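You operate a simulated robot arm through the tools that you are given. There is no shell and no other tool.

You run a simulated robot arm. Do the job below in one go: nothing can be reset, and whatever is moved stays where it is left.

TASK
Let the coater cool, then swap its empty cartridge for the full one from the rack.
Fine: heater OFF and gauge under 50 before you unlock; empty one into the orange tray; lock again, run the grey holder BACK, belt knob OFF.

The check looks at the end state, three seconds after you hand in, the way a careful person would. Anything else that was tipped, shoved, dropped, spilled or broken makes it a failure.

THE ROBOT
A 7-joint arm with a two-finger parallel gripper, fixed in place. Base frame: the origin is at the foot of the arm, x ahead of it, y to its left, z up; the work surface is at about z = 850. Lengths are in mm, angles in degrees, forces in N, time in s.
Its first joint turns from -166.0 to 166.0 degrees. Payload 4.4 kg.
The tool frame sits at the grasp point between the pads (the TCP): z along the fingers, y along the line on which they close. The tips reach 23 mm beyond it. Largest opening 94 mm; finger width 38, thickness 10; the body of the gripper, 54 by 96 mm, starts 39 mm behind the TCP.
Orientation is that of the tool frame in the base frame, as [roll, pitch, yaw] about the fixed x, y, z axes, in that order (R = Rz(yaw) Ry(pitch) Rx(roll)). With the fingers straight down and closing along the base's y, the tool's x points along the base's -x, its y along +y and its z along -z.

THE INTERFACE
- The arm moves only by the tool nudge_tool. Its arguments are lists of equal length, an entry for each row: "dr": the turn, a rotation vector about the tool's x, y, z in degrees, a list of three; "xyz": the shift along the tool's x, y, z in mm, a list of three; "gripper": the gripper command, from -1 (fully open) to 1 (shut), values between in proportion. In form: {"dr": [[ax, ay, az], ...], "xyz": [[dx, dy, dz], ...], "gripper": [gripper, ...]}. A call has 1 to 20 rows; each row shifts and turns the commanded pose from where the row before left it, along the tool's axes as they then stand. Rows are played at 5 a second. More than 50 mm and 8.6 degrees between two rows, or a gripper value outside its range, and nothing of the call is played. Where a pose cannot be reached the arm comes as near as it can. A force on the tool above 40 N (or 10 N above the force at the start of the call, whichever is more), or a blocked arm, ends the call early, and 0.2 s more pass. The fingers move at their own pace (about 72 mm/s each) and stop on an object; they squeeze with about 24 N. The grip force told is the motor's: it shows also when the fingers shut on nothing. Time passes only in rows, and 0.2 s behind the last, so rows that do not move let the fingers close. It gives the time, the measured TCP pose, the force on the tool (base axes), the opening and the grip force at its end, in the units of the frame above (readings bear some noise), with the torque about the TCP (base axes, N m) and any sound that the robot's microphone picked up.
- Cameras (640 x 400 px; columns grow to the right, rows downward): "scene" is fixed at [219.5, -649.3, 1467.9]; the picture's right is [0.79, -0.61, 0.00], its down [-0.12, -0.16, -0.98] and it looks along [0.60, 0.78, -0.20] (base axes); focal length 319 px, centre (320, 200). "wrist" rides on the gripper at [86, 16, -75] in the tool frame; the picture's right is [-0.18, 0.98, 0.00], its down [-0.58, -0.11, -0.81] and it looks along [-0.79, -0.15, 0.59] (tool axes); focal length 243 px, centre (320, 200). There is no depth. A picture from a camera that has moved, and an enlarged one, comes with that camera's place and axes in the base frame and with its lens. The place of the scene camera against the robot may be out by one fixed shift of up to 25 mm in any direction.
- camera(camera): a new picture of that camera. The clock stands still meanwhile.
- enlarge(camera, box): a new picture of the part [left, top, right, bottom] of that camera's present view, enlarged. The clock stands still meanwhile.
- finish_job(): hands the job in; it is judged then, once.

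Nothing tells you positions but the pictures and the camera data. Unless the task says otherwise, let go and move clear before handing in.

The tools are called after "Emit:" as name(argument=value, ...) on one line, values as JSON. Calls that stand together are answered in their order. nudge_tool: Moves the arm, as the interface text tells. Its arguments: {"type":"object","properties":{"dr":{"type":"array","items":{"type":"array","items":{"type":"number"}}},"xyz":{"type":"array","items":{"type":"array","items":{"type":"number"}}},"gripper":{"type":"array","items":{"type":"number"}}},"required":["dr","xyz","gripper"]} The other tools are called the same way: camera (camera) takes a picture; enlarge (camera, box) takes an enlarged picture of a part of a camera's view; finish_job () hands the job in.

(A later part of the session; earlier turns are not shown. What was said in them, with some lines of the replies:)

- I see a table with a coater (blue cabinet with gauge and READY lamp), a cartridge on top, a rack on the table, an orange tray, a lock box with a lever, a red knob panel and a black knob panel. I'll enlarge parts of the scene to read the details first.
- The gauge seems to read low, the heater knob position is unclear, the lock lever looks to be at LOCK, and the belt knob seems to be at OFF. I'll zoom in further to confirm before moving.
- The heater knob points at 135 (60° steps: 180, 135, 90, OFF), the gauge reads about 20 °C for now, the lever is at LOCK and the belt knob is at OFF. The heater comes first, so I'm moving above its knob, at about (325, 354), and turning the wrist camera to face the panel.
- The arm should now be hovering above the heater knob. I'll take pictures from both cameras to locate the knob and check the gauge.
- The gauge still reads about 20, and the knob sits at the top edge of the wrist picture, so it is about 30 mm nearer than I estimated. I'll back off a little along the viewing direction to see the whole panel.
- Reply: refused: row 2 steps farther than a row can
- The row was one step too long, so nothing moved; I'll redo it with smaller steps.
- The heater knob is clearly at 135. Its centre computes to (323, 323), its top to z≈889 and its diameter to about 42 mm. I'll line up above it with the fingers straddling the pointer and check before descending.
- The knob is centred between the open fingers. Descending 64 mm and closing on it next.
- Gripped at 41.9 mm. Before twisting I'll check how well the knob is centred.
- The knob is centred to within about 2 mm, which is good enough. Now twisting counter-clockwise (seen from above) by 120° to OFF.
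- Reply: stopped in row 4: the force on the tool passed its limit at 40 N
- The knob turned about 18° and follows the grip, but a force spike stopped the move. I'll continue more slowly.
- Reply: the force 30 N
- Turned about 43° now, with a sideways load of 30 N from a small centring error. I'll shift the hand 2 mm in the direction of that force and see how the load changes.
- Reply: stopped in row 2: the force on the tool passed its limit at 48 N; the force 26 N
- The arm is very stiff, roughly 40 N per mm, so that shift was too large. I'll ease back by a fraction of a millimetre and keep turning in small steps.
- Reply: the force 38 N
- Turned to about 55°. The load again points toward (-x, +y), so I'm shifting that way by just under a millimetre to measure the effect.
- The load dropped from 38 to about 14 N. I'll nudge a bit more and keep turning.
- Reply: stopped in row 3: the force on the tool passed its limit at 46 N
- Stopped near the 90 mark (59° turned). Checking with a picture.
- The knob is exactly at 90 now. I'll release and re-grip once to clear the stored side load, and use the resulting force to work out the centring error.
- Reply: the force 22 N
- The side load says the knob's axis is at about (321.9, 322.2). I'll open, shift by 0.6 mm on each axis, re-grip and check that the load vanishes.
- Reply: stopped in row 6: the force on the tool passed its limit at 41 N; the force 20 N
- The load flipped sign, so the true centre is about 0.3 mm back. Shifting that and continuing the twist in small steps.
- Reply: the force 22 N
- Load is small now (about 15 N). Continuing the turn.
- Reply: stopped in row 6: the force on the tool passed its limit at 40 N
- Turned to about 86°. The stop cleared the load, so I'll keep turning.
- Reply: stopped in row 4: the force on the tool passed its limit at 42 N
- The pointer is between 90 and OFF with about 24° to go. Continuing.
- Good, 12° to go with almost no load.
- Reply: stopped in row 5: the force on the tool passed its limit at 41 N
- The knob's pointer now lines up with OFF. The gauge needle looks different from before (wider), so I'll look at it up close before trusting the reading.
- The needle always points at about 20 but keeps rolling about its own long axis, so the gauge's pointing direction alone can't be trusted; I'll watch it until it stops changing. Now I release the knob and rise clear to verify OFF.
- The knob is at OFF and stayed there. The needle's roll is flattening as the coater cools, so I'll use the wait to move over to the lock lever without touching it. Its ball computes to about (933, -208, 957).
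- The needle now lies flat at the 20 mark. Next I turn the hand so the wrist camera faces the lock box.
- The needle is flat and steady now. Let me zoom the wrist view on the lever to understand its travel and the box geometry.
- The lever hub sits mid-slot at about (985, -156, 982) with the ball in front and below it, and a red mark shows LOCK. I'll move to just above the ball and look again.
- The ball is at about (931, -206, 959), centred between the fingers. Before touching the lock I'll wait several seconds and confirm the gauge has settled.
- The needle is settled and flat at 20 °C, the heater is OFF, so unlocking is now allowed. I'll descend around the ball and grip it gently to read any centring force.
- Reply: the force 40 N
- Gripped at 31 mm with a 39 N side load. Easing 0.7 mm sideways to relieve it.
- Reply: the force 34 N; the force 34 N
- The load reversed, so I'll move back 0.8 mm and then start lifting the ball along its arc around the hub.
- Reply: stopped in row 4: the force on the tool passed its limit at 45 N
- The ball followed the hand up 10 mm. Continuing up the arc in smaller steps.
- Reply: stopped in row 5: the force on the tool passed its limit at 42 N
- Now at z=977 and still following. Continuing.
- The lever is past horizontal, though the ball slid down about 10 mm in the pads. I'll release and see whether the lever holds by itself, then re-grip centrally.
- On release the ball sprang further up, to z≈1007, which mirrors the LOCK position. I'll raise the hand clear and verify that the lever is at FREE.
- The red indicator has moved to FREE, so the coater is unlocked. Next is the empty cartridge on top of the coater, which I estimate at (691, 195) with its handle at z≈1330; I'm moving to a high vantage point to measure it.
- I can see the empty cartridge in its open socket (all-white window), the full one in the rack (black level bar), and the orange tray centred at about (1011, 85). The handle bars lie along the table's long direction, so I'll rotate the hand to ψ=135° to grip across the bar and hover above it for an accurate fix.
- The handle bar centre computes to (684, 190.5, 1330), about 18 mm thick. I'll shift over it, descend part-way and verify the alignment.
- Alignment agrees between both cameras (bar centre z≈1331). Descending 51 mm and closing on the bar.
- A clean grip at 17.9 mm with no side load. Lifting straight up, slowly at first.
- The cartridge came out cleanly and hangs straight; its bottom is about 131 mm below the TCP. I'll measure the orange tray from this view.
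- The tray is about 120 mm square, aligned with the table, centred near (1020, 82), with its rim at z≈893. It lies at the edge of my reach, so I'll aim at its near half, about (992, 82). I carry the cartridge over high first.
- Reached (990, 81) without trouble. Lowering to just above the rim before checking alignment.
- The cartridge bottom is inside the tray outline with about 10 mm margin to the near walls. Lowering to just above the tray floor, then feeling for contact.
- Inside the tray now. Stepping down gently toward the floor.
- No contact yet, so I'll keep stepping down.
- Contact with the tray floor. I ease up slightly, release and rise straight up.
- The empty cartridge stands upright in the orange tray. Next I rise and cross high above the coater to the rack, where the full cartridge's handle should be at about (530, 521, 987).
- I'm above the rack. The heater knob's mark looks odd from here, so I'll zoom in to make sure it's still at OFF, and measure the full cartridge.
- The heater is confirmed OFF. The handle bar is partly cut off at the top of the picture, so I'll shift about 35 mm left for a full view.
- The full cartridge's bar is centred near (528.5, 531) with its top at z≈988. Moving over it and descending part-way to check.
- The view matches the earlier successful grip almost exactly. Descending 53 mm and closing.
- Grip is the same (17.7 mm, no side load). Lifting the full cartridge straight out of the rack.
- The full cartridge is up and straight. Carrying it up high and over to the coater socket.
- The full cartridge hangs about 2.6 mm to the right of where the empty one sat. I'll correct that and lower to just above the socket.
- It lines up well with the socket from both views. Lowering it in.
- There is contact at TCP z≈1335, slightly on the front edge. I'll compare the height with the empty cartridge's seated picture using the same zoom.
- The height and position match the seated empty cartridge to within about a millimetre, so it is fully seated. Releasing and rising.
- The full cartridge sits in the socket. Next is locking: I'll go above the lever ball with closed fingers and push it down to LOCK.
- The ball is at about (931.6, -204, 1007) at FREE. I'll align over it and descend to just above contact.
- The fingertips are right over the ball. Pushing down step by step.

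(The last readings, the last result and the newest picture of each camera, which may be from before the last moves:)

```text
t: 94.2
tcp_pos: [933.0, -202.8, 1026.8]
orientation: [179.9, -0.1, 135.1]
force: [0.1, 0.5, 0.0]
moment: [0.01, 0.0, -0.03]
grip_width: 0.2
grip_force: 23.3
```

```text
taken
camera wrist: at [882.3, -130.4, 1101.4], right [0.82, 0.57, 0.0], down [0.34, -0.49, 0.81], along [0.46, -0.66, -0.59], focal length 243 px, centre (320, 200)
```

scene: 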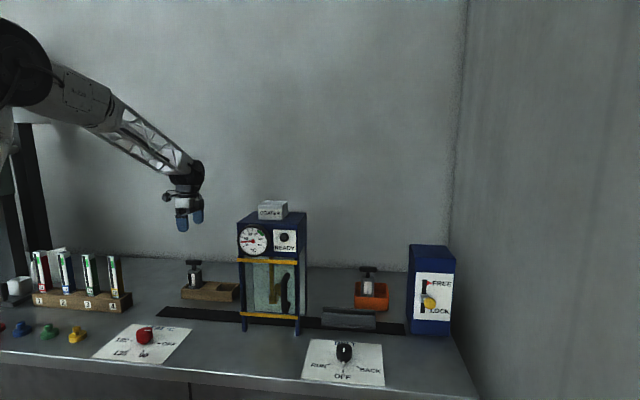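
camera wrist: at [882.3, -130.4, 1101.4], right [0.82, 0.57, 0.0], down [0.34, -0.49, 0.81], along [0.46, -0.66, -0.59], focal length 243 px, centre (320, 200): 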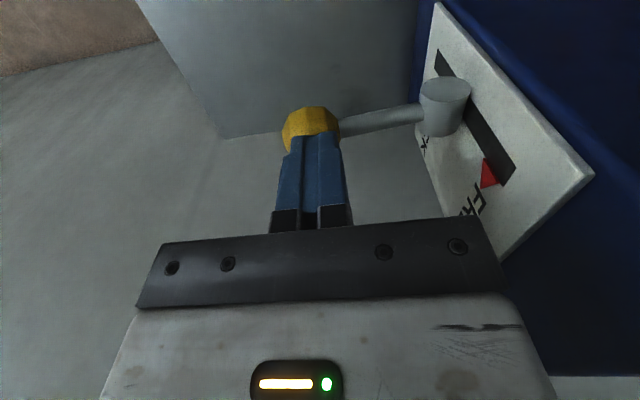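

The lever is moving down with almost no force. Continuing.

Emit:
nudge_tool(dr=[[0, 0, 0], [0, 0, 0], [0, 0, 0], [0, 0, 0], [0, 0, 0], [0, 0, 0]], xyz=[[0, 0, 4], [0, 0, 4], [0, 0, 4], [0, 0, 4], [0, 0, 4], [0, 0, 4]], gripper=[1, 1, 1, 1, 1, 1])

Emit:
camera(camera="wrist")

Emit:
enlarge(camera="scene", box=[380, 205, 480, 345])

```text
t: 95.6
tcp_pos: [932.8, -202.1, 1003.5]
orientation: [-180.0, 0.1, 135.1]
force: [0.3, 0.1, 0.1]
moment: [0.01, 0.03, -0.03]
grip_width: 0.2
grip_force: 24.5
```

```text
taken
camera wrist: at [881.9, -130.3, 1078.9], right [0.82, 0.57, 0.0], down [0.33, -0.49, 0.81], along [0.46, -0.66, -0.59], focal length 243 px, centre (320, 200)
```

wrist: 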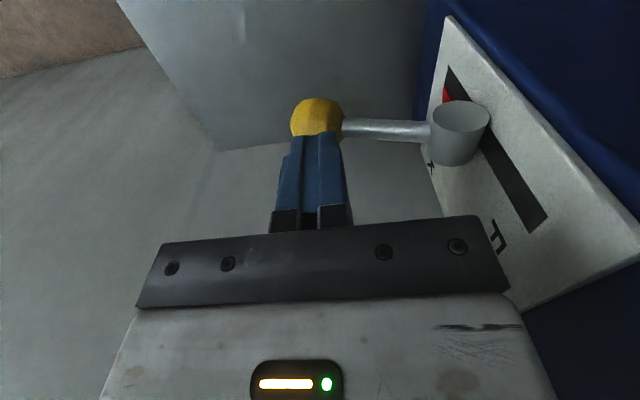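

```text
2.86 times, centred on (430, 275) of scene
camera zoom: at [219.5, -649.3, 1467.9], right [0.79, -0.61, 0.0], down [-0.12, -0.16, -0.98], along [0.6, 0.78, -0.2], focal length 911 px, centre (6, -14)
```

zoom: 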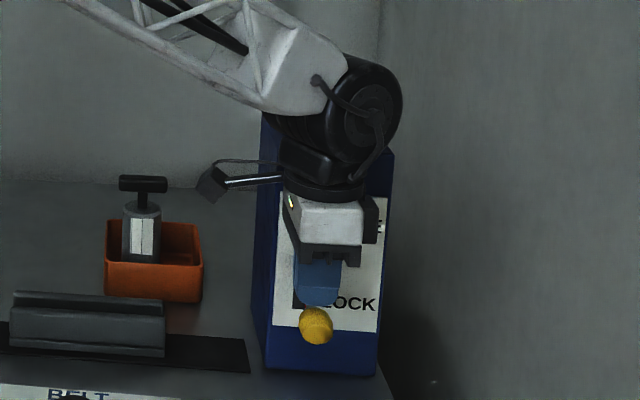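

The red indicator has flipped to LOCK and the lever snapped down. Raising the hand to verify.

Emit:
nudge_tool(dr=[[0, 0, 0], [0, 0, 0], [0, 0, 0], [0, 0, 0]], xyz=[[0, 0, -30], [0, 0, -45], [0, 0, -45], [0, 0, -45]], gripper=[1, 1, 1, 1])

Emit:
enlarge(camera="scene", box=[380, 205, 480, 345])

Emit:
enlarge(camera="wrist", box=[240, 0, 520, 180])

Emit:
camera(camera="scene")

```text
t: 96.6
tcp_pos: [932.7, -204.1, 1167.2]
orientation: [180.0, -0.1, 135.1]
force: [0.1, -0.3, 0.3]
moment: [-0.02, 0.0, 0.0]
grip_width: 0.5
grip_force: 24.1
```

```text
2.86 times, centred on (430, 275) of scene
camera zoom: at [219.5, -649.3, 1467.9], right [0.79, -0.61, 0.0], down [-0.12, -0.16, -0.98], along [0.6, 0.78, -0.2], focal length 911 px, centre (6, -14)
```

zoom: 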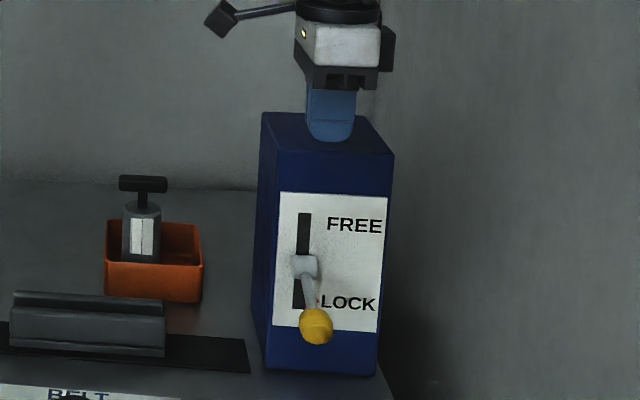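

```text
2.22 times, centred on (380, 90) of wrist
camera zoom: at [882.1, -131.7, 1242.2], right [0.82, 0.57, 0.0], down [0.34, -0.49, 0.81], along [0.46, -0.66, -0.59], focal length 539 px, centre (187, 444)
```

zoom: 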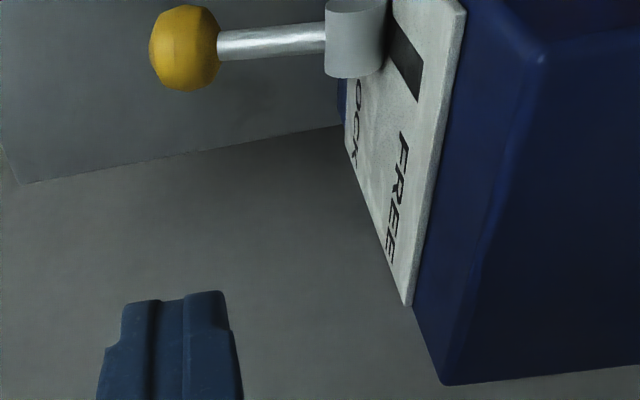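

```text
taken
```

scene: 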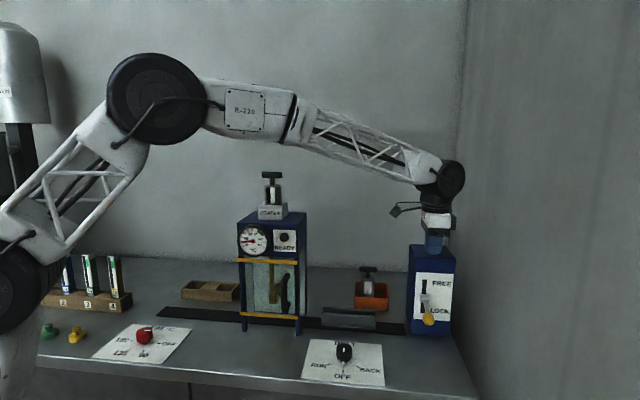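

The lever is back at LOCK with the red mark there. Now the belt: I'll go over the belt knob, turning the hand back to ψ=-135° so the camera faces its panel.

Emit:
nudge_tool(dr=[[0, 0, 0], [0, 0, 0], [0, 0, 0], [0, 0, 0], [0, 0, 0], [0, 0, 0], [0, 0, -8.2], [0, 0, -8.2], [0, 0, -8.2], [0, 0, -8.2], [0, 0, -8.2], [0, 0, -8.2], [0, 0, -8.2], [0, 0, -8.2], [0, 0, -8.2], [0, 0, -8.2], [0, 0, -8.1], [0, 0, 0]], xyz=[[37.35, -19.8, 0], [37.35, -19.8, 0], [37.35, -19.8, 0], [37.35, -19.8, 0], [37.35, -19.8, 0], [37.35, -19.8, 0], [0, 0, 9], [0, 0, 9], [0, 0, 9], [0, 0, 9], [0, 0, 9], [0, 0, 9], [0, 0, 9], [0, 0, 9], [0, 0, 9], [0, 0, 9], [0, 0, 7], [0, 0, 0]], gripper=[1, 1, -1, -1, -1, -1, -1, -1, -1, -1, -1, -1, -1, -1, -1, -1, -1, -1])

Emit:
camera(camera="wrist")

Emit:
enlarge(camera="wrist", box=[180, 0, 460, 200])

```text
t: 100.4
tcp_pos: [690.1, -128.3, 1072.0]
orientation: [180.0, 0.0, -134.7]
force: [-0.8, -0.5, -0.3]
moment: [0.02, -0.04, 0.0]
grip_width: 93.9
grip_force: 0.0
```

```text
taken
camera wrist: at [616.1, -178.5, 1147.2], right [-0.57, 0.82, 0.0], down [0.49, 0.34, 0.81], along [0.66, 0.46, -0.59], focal length 243 px, centre (320, 200)
```

wrist: 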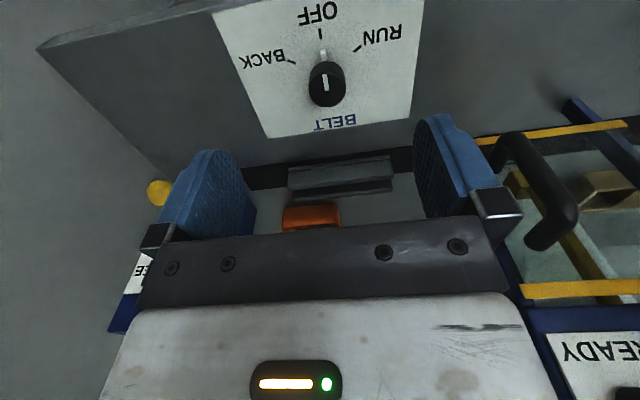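

```text
2.00 times, centred on (320, 100) of wrist
camera zoom: at [616.1, -178.5, 1147.2], right [-0.57, 0.82, 0.0], down [0.49, 0.34, 0.81], along [0.66, 0.46, -0.59], focal length 485 px, centre (320, 400)
```

zoom: 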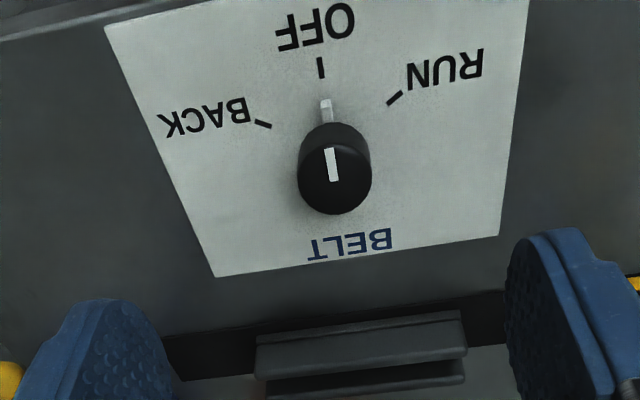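

The belt knob's centre computes to (732.7, -87.6), top z≈886, with OFF, BACK and RUN at 60° spacing. Moving over it and descending to just above for a check.

Emit:
nudge_tool(dr=[[0, 0, -0.3], [0, 0, 0], [0, 0, 0], [0, 0, 0], [0, 0, 0]], xyz=[[-30, -0.9, 25], [-28.9, -0.8, 30], [0, 0, 35], [0, 0, 32], [0, 0, 0]], gripper=[-1, -1, -1, -1, -1])

Emit:
camera(camera="wrist")

Emit:
enlarge(camera="wrist", box=[200, 0, 440, 200])

Emit:
camera(camera="scene")

```text
t: 101.6
tcp_pos: [733.7, -88.2, 948.5]
orientation: [-180.0, 0.0, -134.5]
force: [0.3, -0.2, 0.4]
moment: [0.02, 0.02, 0.01]
grip_width: 93.7
grip_force: 0.2
```

```text
taken
camera wrist: at [660.6, -138.7, 1024.3], right [-0.57, 0.82, 0.0], down [0.49, 0.34, 0.81], along [0.66, 0.46, -0.59], focal length 243 px, centre (320, 200)
```

wrist: 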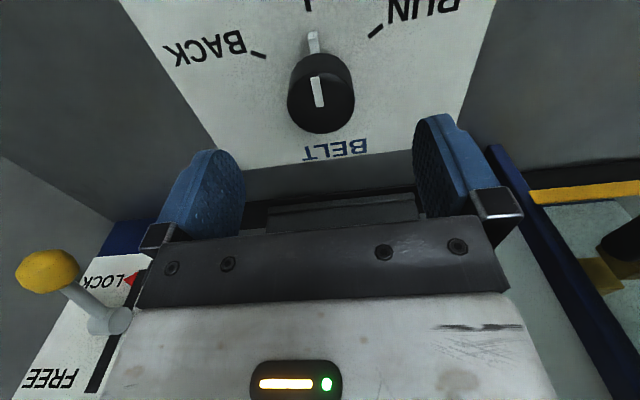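

```text
2.00 times, centred on (320, 100) of wrist
camera zoom: at [660.6, -138.7, 1024.3], right [-0.57, 0.82, 0.0], down [0.49, 0.34, 0.81], along [0.66, 0.46, -0.59], focal length 485 px, centre (320, 400)
```

zoom: 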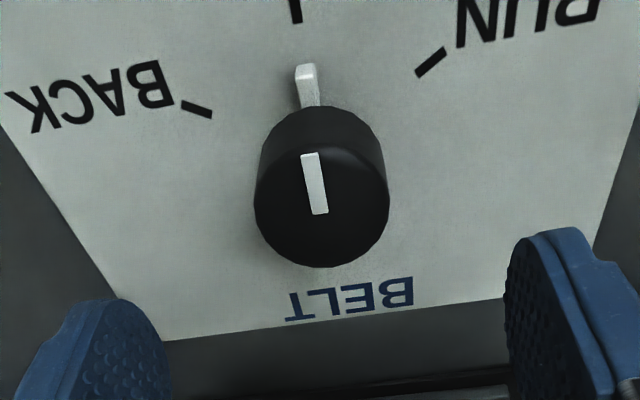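

```text
taken
```

scene: 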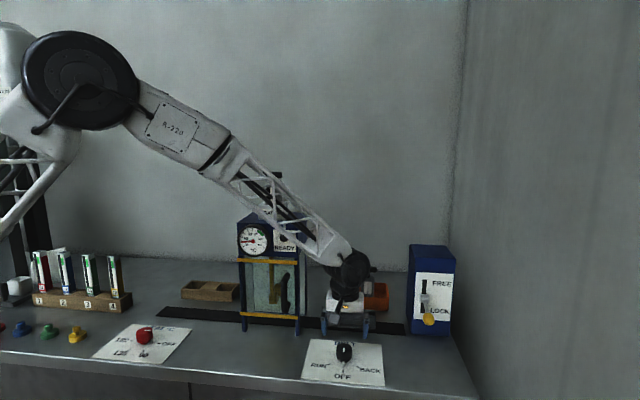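

The knob is centred between the fingers. Descending and gripping it.

Emit:
nudge_tool(dr=[[0, 0, 0], [0, 0, 0], [0, 0, 0], [0, 0, 0], [0, 0, 0], [0, 0, 0], [0, 0, 0]], xyz=[[0, 0, 25], [0, 0, 25], [0, 0, 12], [0, 0, 0], [0, 0, 0], [0, 0, 0], [0, 0, 0]], gripper=[-1, -1, -1, 0, 1, 1, 1])

```text
t: 103.2
tcp_pos: [732.3, -88.2, 886.8]
orientation: [179.9, 0.0, -134.5]
force: [2.6, 0.8, -5.8]
moment: [-0.14, -0.7, -0.01]
grip_width: 42.1
grip_force: 45.0
```

Very little side load this time. Turning counter-clockwise toward BACK in small steps.

Emit:
nudge_tool(dr=[[0, 0, -3], [0, 0, -3], [0, 0, -3], [0, 0, -3], [0, 0, -3], [0, 0, -3]], xyz=[[0, 0, 0], [0, 0, 0], [0, 0, 0], [0, 0, 0], [0, 0, 0], [0, 0, 0]], gripper=[1, 1, 1, 1, 1, 1])

```text
t: 104.6
tcp_pos: [733.4, -87.2, 887.4]
orientation: [-180.0, 0.0, -116.5]
force: [9.8, 13.9, -19.1]
moment: [-0.45, -0.06, -0.01]
grip_width: 41.6
grip_force: 44.7
```

Emit:
nudge_tool(dr=[[0, 0, -3], [0, 0, -3], [0, 0, -3], [0, 0, -3], [0, 0, -3]], xyz=[[-0.4, -0.06, 0.4], [0, 0, 0], [0, 0, 0], [0, 0, 0], [0, 0, 0]], gripper=[1, 1, 1, 1, 1])

Emit:
camera(camera="wrist")

Emit:
camera(camera="scene")

```text
t: 105.8
tcp_pos: [731.6, -86.4, 886.9]
orientation: [-180.0, 0.0, -101.5]
force: [-14.8, -25.9, -2.2]
moment: [-0.57, -0.52, -0.02]
grip_width: 41.7
grip_force: 45.2
```

```text
taken
camera wrist: at [698.2, -169.1, 962.0], right [-0.93, 0.38, 0.0], down [0.22, 0.55, 0.81], along [0.3, 0.75, -0.59], focal length 243 px, centre (320, 200)
```

wrist: 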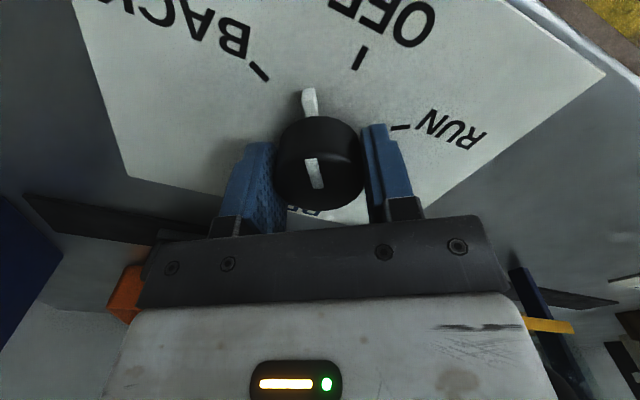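

```text
taken
```

scene: 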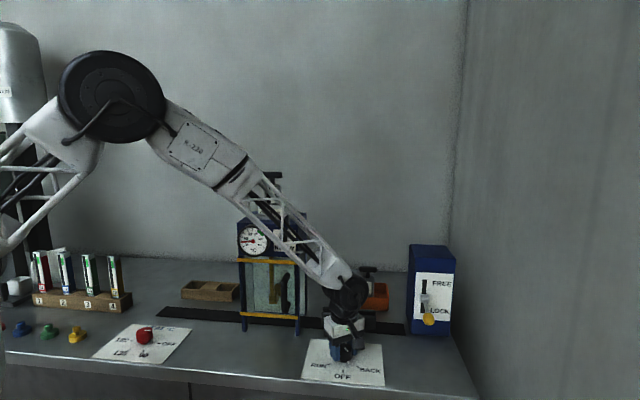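

About 33° turned; correcting the load and going on to BACK.

Emit:
nudge_tool(dr=[[0, 0, 0], [0, 0, -3], [0, 0, -3], [0, 0, -3], [0, 0, -3]], xyz=[[0.5, 0.15, 0], [0, 0, 0], [0, 0, 0], [0, 0, 0], [0, 0, 0]], gripper=[1, 1, 1, 1, 1])

```text
t: 107.0
tcp_pos: [731.5, -86.4, 887.0]
orientation: [180.0, 0.1, -89.5]
force: [-14.3, -9.5, -3.4]
moment: [0.06, 0.16, -0.05]
grip_width: 41.8
grip_force: 44.7
```

Emit:
nudge_tool(dr=[[0, 0, 0], [0, 0, -3], [0, 0, -3], [0, 0, -3], [0, 0, -3], [0, 0, -3]], xyz=[[0.2, 0.3, 0], [0, 0, 0], [0, 0, 0], [0, 0, 0], [0, 0, 0], [0, 0, 0]], gripper=[1, 1, 1, 1, 1, 1])

Emit:
camera(camera="wrist")

Emit:
camera(camera="scene")

```text
t: 108.3
tcp_pos: [731.5, -87.0, 886.9]
orientation: [179.9, 0.0, -77.1]
force: [-10.9, 5.4, 9.0]
moment: [-0.33, -0.05, 0.0]
grip_width: 41.8
grip_force: 45.2
stopped in row 6: the force on the tool passed its limit at 41 N (the readings are from after the stop); the commanded pose is now the measured one
```

```text
taken
camera wrist: at [734.5, -175.6, 961.9], right [-1.0, -0.04, 0.0], down [-0.02, 0.59, 0.81], along [-0.03, 0.81, -0.59], focal length 243 px, centre (320, 200)
```

wrist: 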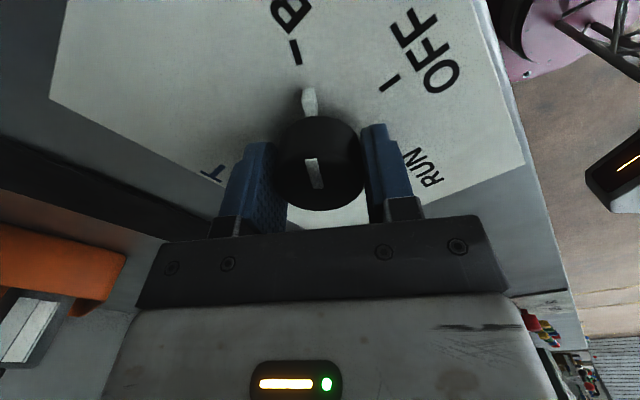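

```text
taken
```

scene: 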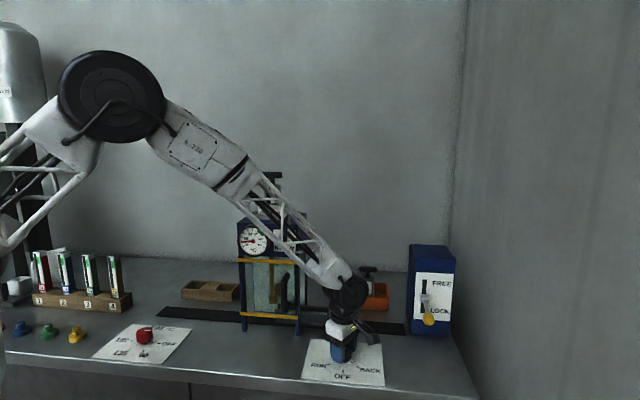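

The pointer is about 3° short of BACK. Let me see whether the holder is moving.

Emit:
enlarge(camera="scene", box=[150, 240, 420, 400])

Emit:
enlarge(camera="scene", box=[230, 250, 330, 345])

```text
2.37 times, centred on (285, 320) of scene
camera zoom: at [219.5, -649.3, 1467.9], right [0.79, -0.61, 0.0], down [-0.12, -0.16, -0.98], along [0.6, 0.78, -0.2], focal length 756 px, centre (403, -84)
```

zoom: 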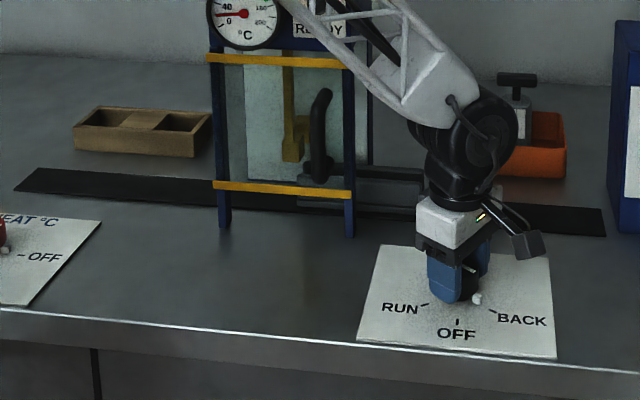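

```text
4.21 times, centred on (280, 298) of scene
camera zoom: at [219.5, -649.3, 1467.9], right [0.79, -0.61, 0.0], down [-0.12, -0.16, -0.98], along [0.6, 0.78, -0.2], focal length 1343 px, centre (488, -210)
```

zoom: 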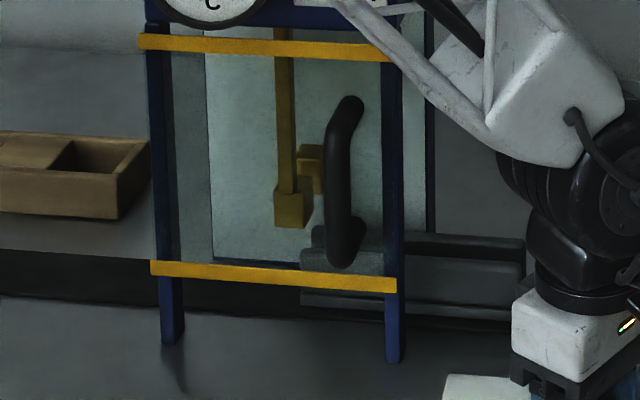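

The holder is already travelling left through the coater, so BACK is active. I'll keep hold of the knob and check every second so it doesn't overrun.

Emit:
nudge_tool(dr=[[0, 0, 0], [0, 0, 0], [0, 0, 0], [0, 0, 0]], xyz=[[0, 0, 0], [0, 0, 0], [0, 0, 0], [0, 0, 0]], gripper=[1, 1, 1, 1])

Emit:
enlarge(camera="scene", box=[150, 240, 420, 400])

```text
t: 109.3
tcp_pos: [732.5, -86.4, 887.2]
orientation: [179.8, 0.1, -77.0]
force: [-18.9, 10.4, 15.0]
moment: [0.29, -0.24, -0.01]
grip_width: 42.3
grip_force: 45.1
```

```text
2.37 times, centred on (285, 320) of scene
camera zoom: at [219.5, -649.3, 1467.9], right [0.79, -0.61, 0.0], down [-0.12, -0.16, -0.98], along [0.6, 0.78, -0.2], focal length 756 px, centre (403, -84)
```

zoom: 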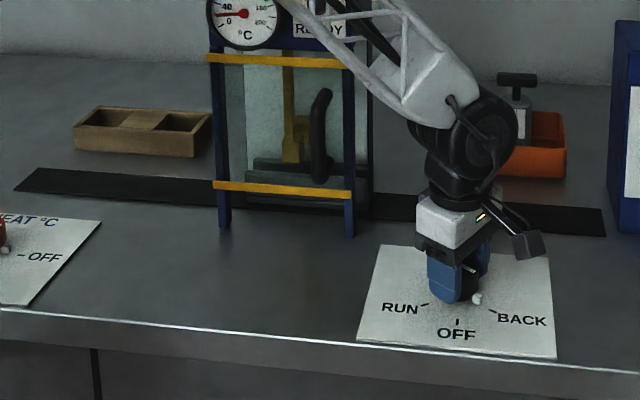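

It moves about 55 zoom-pixels per second. Advancing about two more seconds.

Emit:
nudge_tool(dr=[[0, 0, 0], [0, 0, 0], [0, 0, 0], [0, 0, 0], [0, 0, 0], [0, 0, 0], [0, 0, 0], [0, 0, 0]], xyz=[[0, 0, 0], [0, 0, 0], [0, 0, 0], [0, 0, 0], [0, 0, 0], [0, 0, 0], [0, 0, 0], [0, 0, 0]], gripper=[1, 1, 1, 1, 1, 1, 1, 1])

Emit:
enlarge(camera="scene", box=[150, 240, 420, 400])

```text
t: 111.1
tcp_pos: [730.6, -86.3, 886.0]
orientation: [179.9, 0.1, -76.9]
force: [-22.4, 12.7, 15.4]
moment: [0.18, -0.32, 0.0]
grip_width: 41.7
grip_force: 45.3
```

```text
2.37 times, centred on (285, 320) of scene
camera zoom: at [219.5, -649.3, 1467.9], right [0.79, -0.61, 0.0], down [-0.12, -0.16, -0.98], along [0.6, 0.78, -0.2], focal length 756 px, centre (403, -84)
```

zoom: 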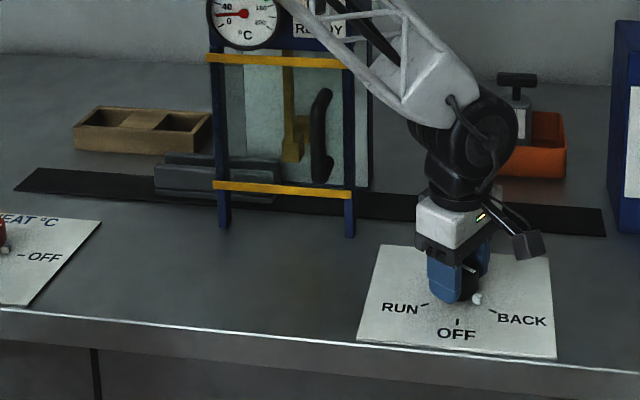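

It has come through the coater and its left edge is near zoom x=155; the belt ends at about x=30. Advancing one more second.

Emit:
nudge_tool(dr=[[0, 0, 0], [0, 0, 0], [0, 0, 0], [0, 0, 0]], xyz=[[0, 0, 0], [0, 0, 0], [0, 0, 0], [0, 0, 0]], gripper=[1, 1, 1, 1])

Emit:
enlarge(camera="scene", box=[150, 240, 420, 400])

```text
t: 112.1
tcp_pos: [730.8, -87.2, 886.8]
orientation: [179.9, 0.1, -77.1]
force: [-22.3, 14.1, 15.6]
moment: [0.13, -0.33, 0.05]
grip_width: 42.1
grip_force: 45.5
```

```text
2.37 times, centred on (285, 320) of scene
camera zoom: at [219.5, -649.3, 1467.9], right [0.79, -0.61, 0.0], down [-0.12, -0.16, -0.98], along [0.6, 0.78, -0.2], focal length 756 px, centre (403, -84)
```

zoom: 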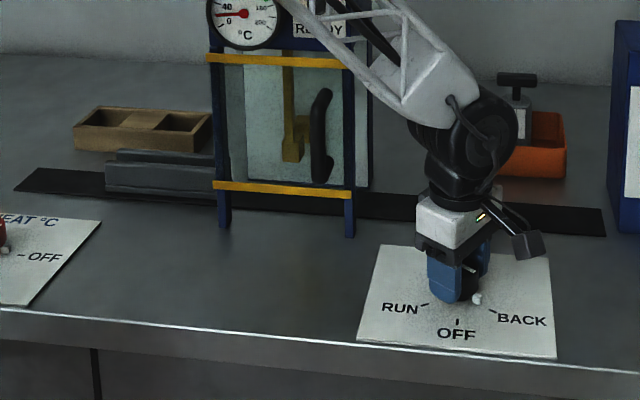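

Emit:
nudge_tool(dr=[[0, 0, 0], [0, 0, 0]], xyz=[[0, 0, 0], [0, 0, 0]], gripper=[1, 1])

Emit:
enlarge(camera="scene", box=[150, 270, 270, 350])

```text
t: 112.7
tcp_pos: [731.1, -87.2, 887.8]
orientation: [179.9, 0.1, -77.0]
force: [-23.4, 13.0, 14.5]
moment: [0.14, -0.34, -0.02]
grip_width: 41.9
grip_force: 45.0
```

```text
5.00 times, centred on (210, 310) of scene
camera zoom: at [219.5, -649.3, 1467.9], right [0.79, -0.61, 0.0], down [-0.12, -0.16, -0.98], along [0.6, 0.78, -0.2], focal length 1595 px, centre (870, -350)
```

zoom: 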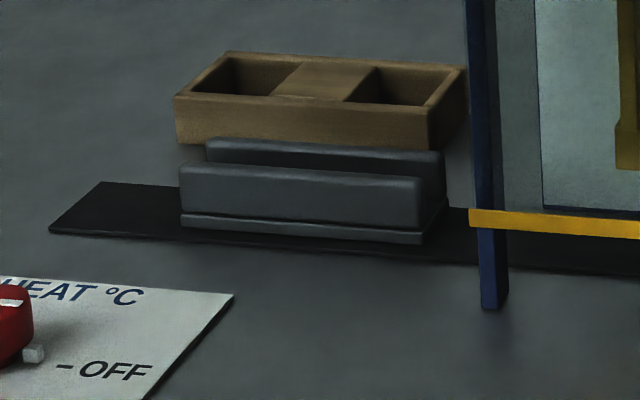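

The holder is out of the coater and has about 80 mm of belt left. Checking with a very short step whether it stops by itself.

Emit:
nudge_tool(dr=[[0, 0, 0]], xyz=[[0, 0, 0]], gripper=[1])

Emit:
enlarge(camera="scene", box=[150, 270, 270, 350])

```text
t: 113.1
tcp_pos: [731.4, -87.1, 887.2]
orientation: [179.8, 0.1, -77.0]
force: [-22.6, 13.4, 15.8]
moment: [0.18, -0.29, 0.03]
grip_width: 41.9
grip_force: 45.2
```

```text
5.00 times, centred on (210, 310) of scene
camera zoom: at [219.5, -649.3, 1467.9], right [0.79, -0.61, 0.0], down [-0.12, -0.16, -0.98], along [0.6, 0.78, -0.2], focal length 1595 px, centre (870, -350)
```

zoom: 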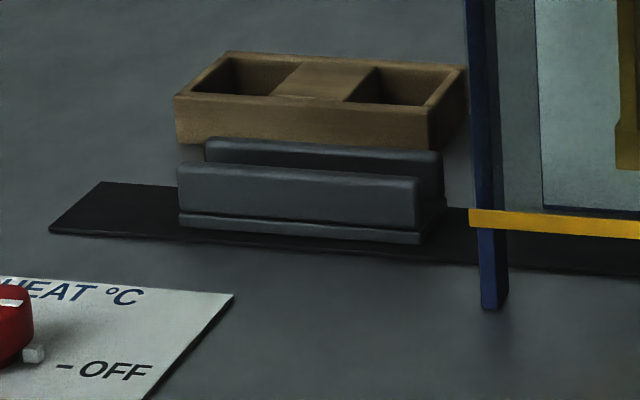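

It barely moved, so it has stopped at its end position. Now turning the knob back 57.5° to OFF, first relieving the side load.

Emit:
nudge_tool(dr=[[0, 0, 0], [0, 0, 3], [0, 0, 3], [0, 0, 3], [0, 0, 3], [0, 0, 3]], xyz=[[-0.35, 0.38, -0.3], [0, 0, 0], [0, 0, 0], [0, 0, 0], [0, 0, 0], [0, 0, 0]], gripper=[1, 1, 1, 1, 1, 1])

Emit:
enlarge(camera="scene", box=[150, 270, 270, 350])

```text
t: 114.5
tcp_pos: [731.2, -87.9, 887.3]
orientation: [179.9, 0.0, -92.1]
force: [6.4, 21.4, -1.4]
moment: [0.6, -0.81, 0.01]
grip_width: 41.6
grip_force: 45.1
```

```text
5.00 times, centred on (210, 310) of scene
camera zoom: at [219.5, -649.3, 1467.9], right [0.79, -0.61, 0.0], down [-0.12, -0.16, -0.98], along [0.6, 0.78, -0.2], focal length 1595 px, centre (870, -350)
```

zoom: 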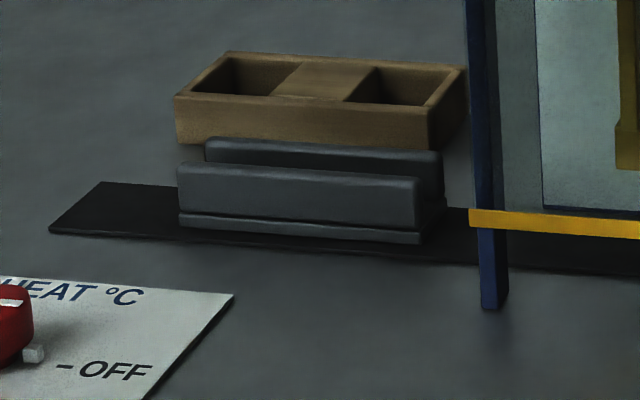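

The holder stays put at the left end. Continuing to turn toward OFF.

Emit:
nudge_tool(dr=[[0, 0, 0], [0, 0, 3], [0, 0, 3], [0, 0, 3], [0, 0, 3], [0, 0, 3]], xyz=[[-0.4, -0.1, 0], [0, 0, 0], [0, 0, 0], [0, 0, 0], [0, 0, 0], [0, 0, 0]], gripper=[1, 1, 1, 1, 1, 1])

```text
t: 115.9
tcp_pos: [731.7, -88.0, 888.0]
orientation: [179.8, -0.1, -107.2]
force: [31.2, 16.6, -14.5]
moment: [0.45, -0.51, 0.04]
grip_width: 41.8
grip_force: 45.1
```

Emit:
nudge_tool(dr=[[0, 0, 0], [0, 0, 0], [0, 0, 3], [0, 0, 3], [0, 0, 3]], xyz=[[-0.25, -0.25, 0.2], [-0.25, -0.25, 0.1], [0, 0, 0], [0, 0, 0], [0, 0, 0]], gripper=[1, 1, 1, 1, 1])

```text
t: 117.1
tcp_pos: [732.6, -87.3, 887.4]
orientation: [179.9, 0.0, -116.0]
force: [10.7, -29.4, 6.5]
moment: [-1.25, -0.21, 0.01]
grip_width: 41.9
grip_force: 45.2
```

Emit:
nudge_tool(dr=[[0, 0, 0], [0, 0, 0], [0, 0, 3], [0, 0, 3], [0, 0, 3]], xyz=[[0.2, -0.2, 0], [0.2, -0.2, 0], [0, 0, 0], [0, 0, 0], [0, 0, 0]], gripper=[1, 1, 1, 1, 1])

Emit:
camera(camera="wrist")

```text
t: 118.3
tcp_pos: [732.3, -87.5, 887.6]
orientation: [179.8, 0.1, -125.0]
force: [14.3, -38.0, 3.1]
moment: [0.0, -1.0, 0.07]
grip_width: 42.2
grip_force: 44.5
```

```text
taken
camera wrist: at [668.8, -149.5, 962.0], right [-0.7, 0.72, 0.0], down [0.42, 0.41, 0.81], along [0.58, 0.56, -0.59], focal length 243 px, centre (320, 200)
```

wrist: 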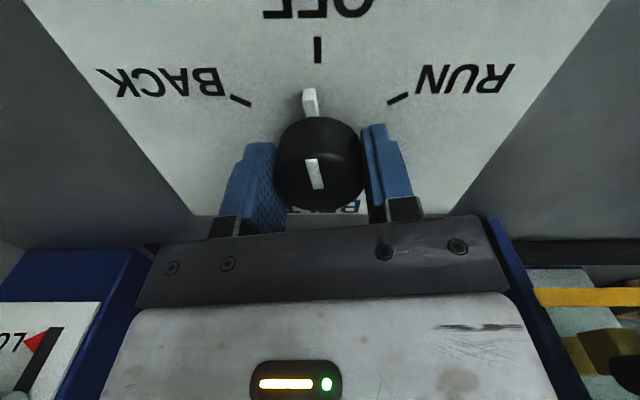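

About 9° to go. Relieving the load again and finishing the turn.

Emit:
nudge_tool(dr=[[0, 0, 0], [0, 0, 0], [0, 0, 3], [0, 0, 3], [0, 0, 3], [0, 0, 0]], xyz=[[0.22, -0.33, 0], [0.22, -0.33, 0], [0, 0, 0], [0, 0, 0], [0, 0, 0], [0, 0, 0]], gripper=[1, 1, 1, 1, 1, 1])

Emit:
camera(camera="wrist")

```text
t: 119.7
tcp_pos: [732.2, -88.3, 886.7]
orientation: [179.9, 0.0, -134.1]
force: [25.2, -24.4, 1.1]
moment: [-0.8, -0.14, 0.02]
grip_width: 41.7
grip_force: 45.3
```

```text
taken
camera wrist: at [660.1, -139.0, 962.0], right [-0.58, 0.82, 0.0], down [0.48, 0.34, 0.81], along [0.66, 0.47, -0.59], focal length 243 px, centre (320, 200)
```

wrist: 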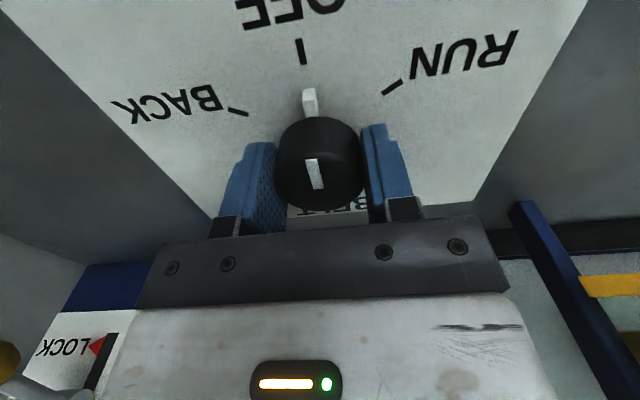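

The pointer lines up with OFF. Relieving the side load, releasing and rising clear.

Emit:
nudge_tool(dr=[[0, 0, 0], [0, 0, 0], [0, 0, 0], [0, 0, 0], [0, 0, 0], [0, 0, 0], [0, 0, 0], [0, 0, 0], [0, 0, 0], [0, 0, 0]], xyz=[[0, -0.35, 0], [0, -0.35, 0], [0, 0, 0], [0, 0, 0], [0, 0, 0], [0, 0, -15], [0, 0, -35], [30, 0, -30], [30, 0, -30], [0, 0, -30]], gripper=[1, 1, 0, -1, -1, -1, -1, -1, -1, -1])

Emit:
camera(camera="wrist")

Emit:
enlarge(camera="wrist", box=[180, 0, 460, 200])

Emit:
camera(camera="scene")

```text
t: 121.9
tcp_pos: [690.8, -132.4, 1027.9]
orientation: [179.7, -0.1, -134.0]
force: [0.6, -0.2, 0.1]
moment: [-0.02, 0.0, -0.01]
grip_width: 93.9
grip_force: 0.1
```

```text
taken
camera wrist: at [618.0, -182.2, 1103.2], right [-0.58, 0.82, 0.0], down [0.48, 0.34, 0.81], along [0.66, 0.47, -0.59], focal length 243 px, centre (320, 200)
```

wrist: 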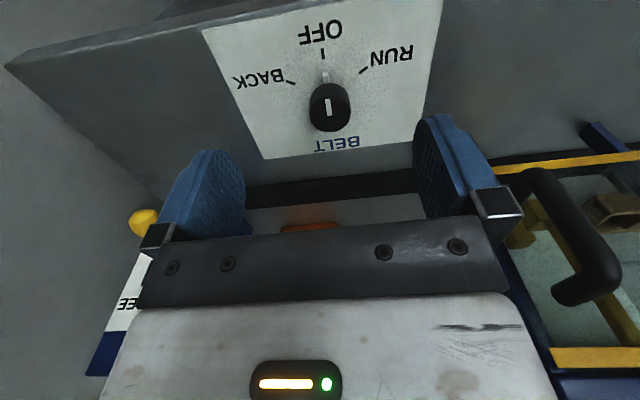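

```text
2.00 times, centred on (320, 100) of wrist
camera zoom: at [618.0, -182.2, 1103.2], right [-0.58, 0.82, 0.0], down [0.48, 0.34, 0.81], along [0.66, 0.47, -0.59], focal length 485 px, centre (320, 400)
```

zoom: 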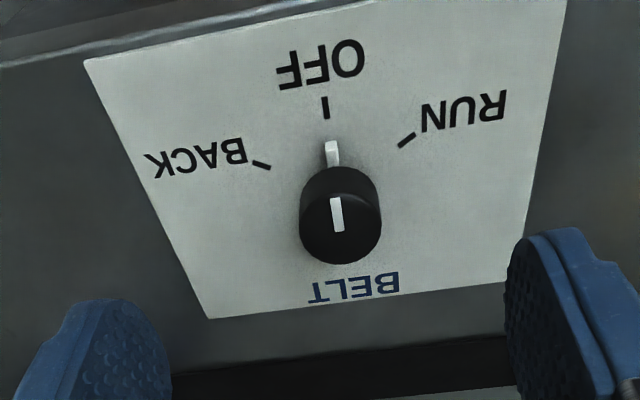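

```text
taken
```

scene: 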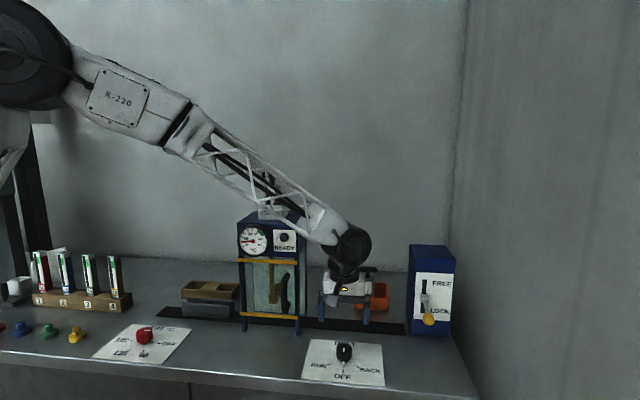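

The belt knob is at OFF and the holder rests at the left end. I'll raise the arm well clear and check everything once more.

Emit:
nudge_tool(dr=[[0, 0, 0], [0, 0, 0], [0, 0, 0], [0, 0, 0], [0, 0, 0], [0, 0, 0], [0, 0, 0], [0, 0, 0], [0, 0, 0], [0, 0, 0], [0, 0, 0]], xyz=[[0, 0, -45], [0, 0, -45], [0, 0, -45], [0, 0, -45], [0, 0, -45], [0, 0, -45], [0, 0, -45], [0, 0, -45], [0, 0, -45], [0, 0, -45], [0, 0, 0]], gripper=[-1, -1, -1, -1, -1, -1, -1, -1, -1, -1, -1])

Emit:
camera(camera="scene")

Emit:
enlarge(camera="scene", box=[220, 160, 320, 222])

Emit:
enlarge(camera="scene", box=[290, 300, 450, 400])

Emit:
enlarge(camera="scene", box=[330, 230, 470, 345])

Emit:
enlarge(camera="scene", box=[100, 270, 260, 370])

Emit:
enlarge(camera="scene", box=[0, 230, 160, 350])

Emit:
enlarge(camera="scene", box=[232, 220, 304, 262])

```text
t: 124.3
tcp_pos: [691.4, -131.1, 1477.3]
orientation: [180.0, 0.0, -134.0]
force: [0.6, -0.6, 0.5]
moment: [0.01, 0.02, -0.03]
grip_width: 93.9
grip_force: 0.2
```

```text
taken
```

scene: 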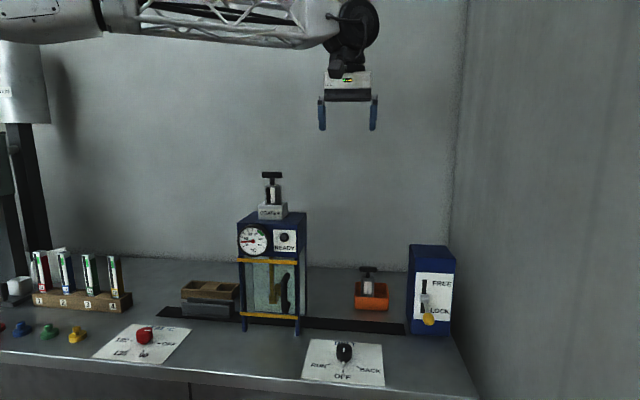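

```text
6.40 times, centred on (270, 191) of scene
camera zoom: at [219.5, -649.3, 1467.9], right [0.79, -0.61, 0.0], down [-0.12, -0.16, -0.98], along [0.6, 0.78, -0.2], focal length 2041 px, centre (640, 258)
```

zoom: 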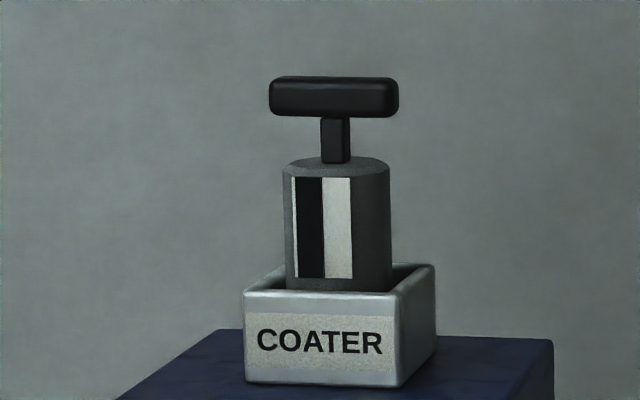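

```text
4.00 times, centred on (370, 350) of scene
camera zoom: at [219.5, -649.3, 1467.9], right [0.79, -0.61, 0.0], down [-0.12, -0.16, -0.98], along [0.6, 0.78, -0.2], focal length 1276 px, centre (120, -400)
```

zoom: 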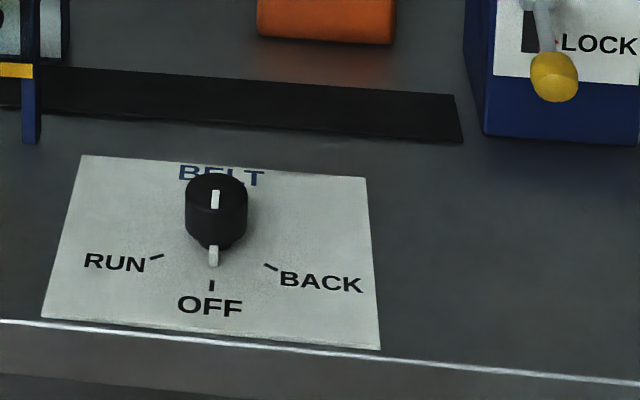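

```text
3.48 times, centred on (400, 288) of scene
camera zoom: at [219.5, -649.3, 1467.9], right [0.79, -0.61, 0.0], down [-0.12, -0.16, -0.98], along [0.6, 0.78, -0.2], focal length 1110 px, centre (42, -104)
```

zoom: 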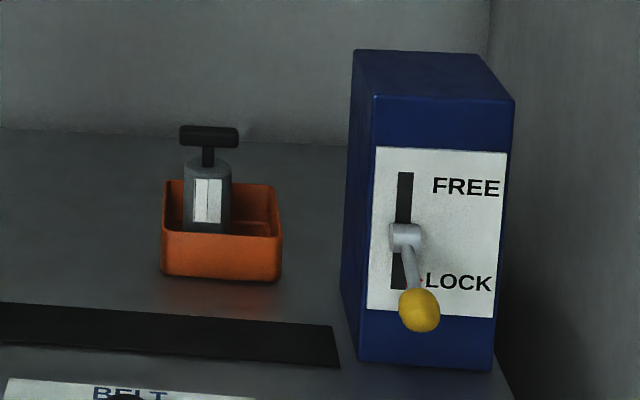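

```text
4.00 times, centred on (180, 320) of scene
camera zoom: at [219.5, -649.3, 1467.9], right [0.79, -0.61, 0.0], down [-0.12, -0.16, -0.98], along [0.6, 0.78, -0.2], focal length 1276 px, centre (880, -280)
```

zoom: 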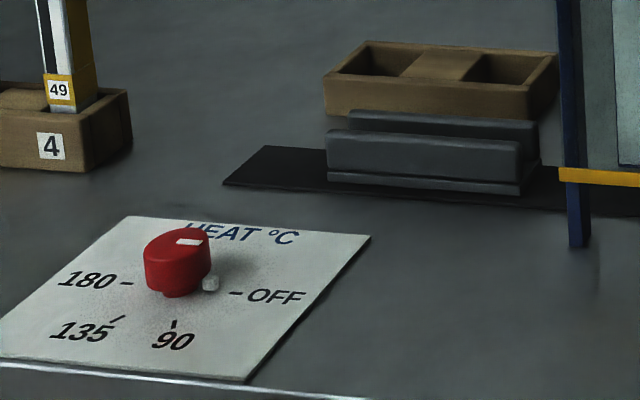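

```text
3.33 times, centred on (80, 290) of scene
camera zoom: at [219.5, -649.3, 1467.9], right [0.79, -0.61, 0.0], down [-0.12, -0.16, -0.98], along [0.6, 0.78, -0.2], focal length 1063 px, centre (1120, -100)
```

zoom: 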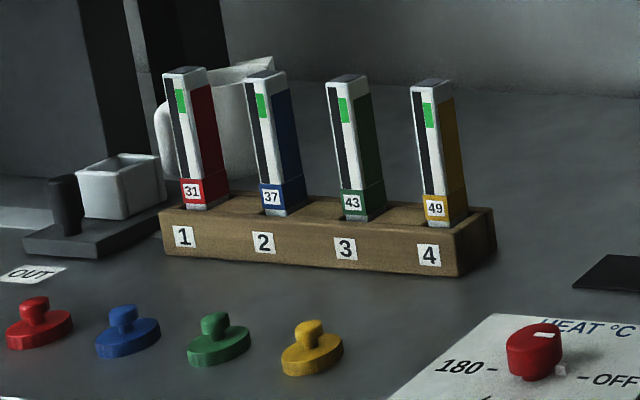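

```text
8.89 times, centred on (268, 241) of scene
camera zoom: at [219.5, -649.3, 1467.9], right [0.79, -0.61, 0.0], down [-0.12, -0.16, -0.98], along [0.6, 0.78, -0.2], focal length 2835 px, centre (782, -164)
```

zoom: 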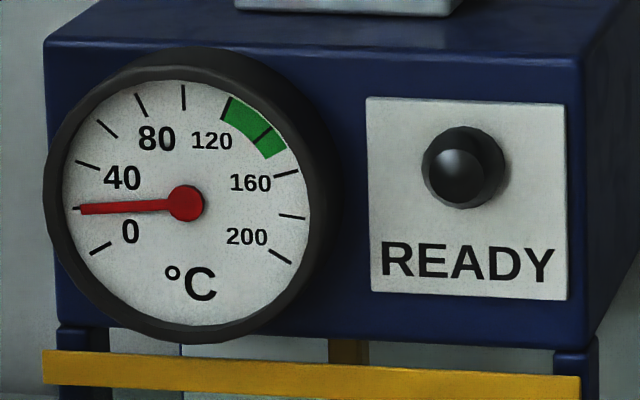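

All checks pass:
- **Heater:** the knob is at OFF and the gauge settled at 20.
- **Cartridges:** the full one sits in the coater socket and the empty one stands upright in the orange tray.
- **Lock:** the lever is at LOCK.
- **Belt:** the grey holder is back at the left end and stationary, with the knob at OFF.
- **Surroundings:** nothing else moved, and the arm is clear with the gripper open.

Handing in.

Emit:
finish_job()

```text
The job is handed in.
```

The cartridge swap is done and handed in. The last pictures, taken just before hand-in, showed this:

- **Heater:** the knob is at OFF, where I put it before touching the lock. I waited until the gauge needle stopped moving before unlocking, and it read about 20 °C.
- **Cartridges:** the full one from the rack is seated in the coater socket. The empty one stands upright in the orange tray.
- **Lock:** the lever is back at LOCK, with the red indicator showing there.
- **Belt:** the grey holder ran BACK to the left end of the belt and stopped there. The knob is at OFF.
- **Everything else:** nothing else looks moved or tipped, and the arm is raised clear with the gripper open.

**Gauge needle:** while the heater was on, the needle pointed at about 20 the whole time and only rolled about its own length, so its reading could not be trusted alone. I took the coater as cool once the roll had stopped and the needle stayed flat for several seconds. I had no other temperature reading to check that against.
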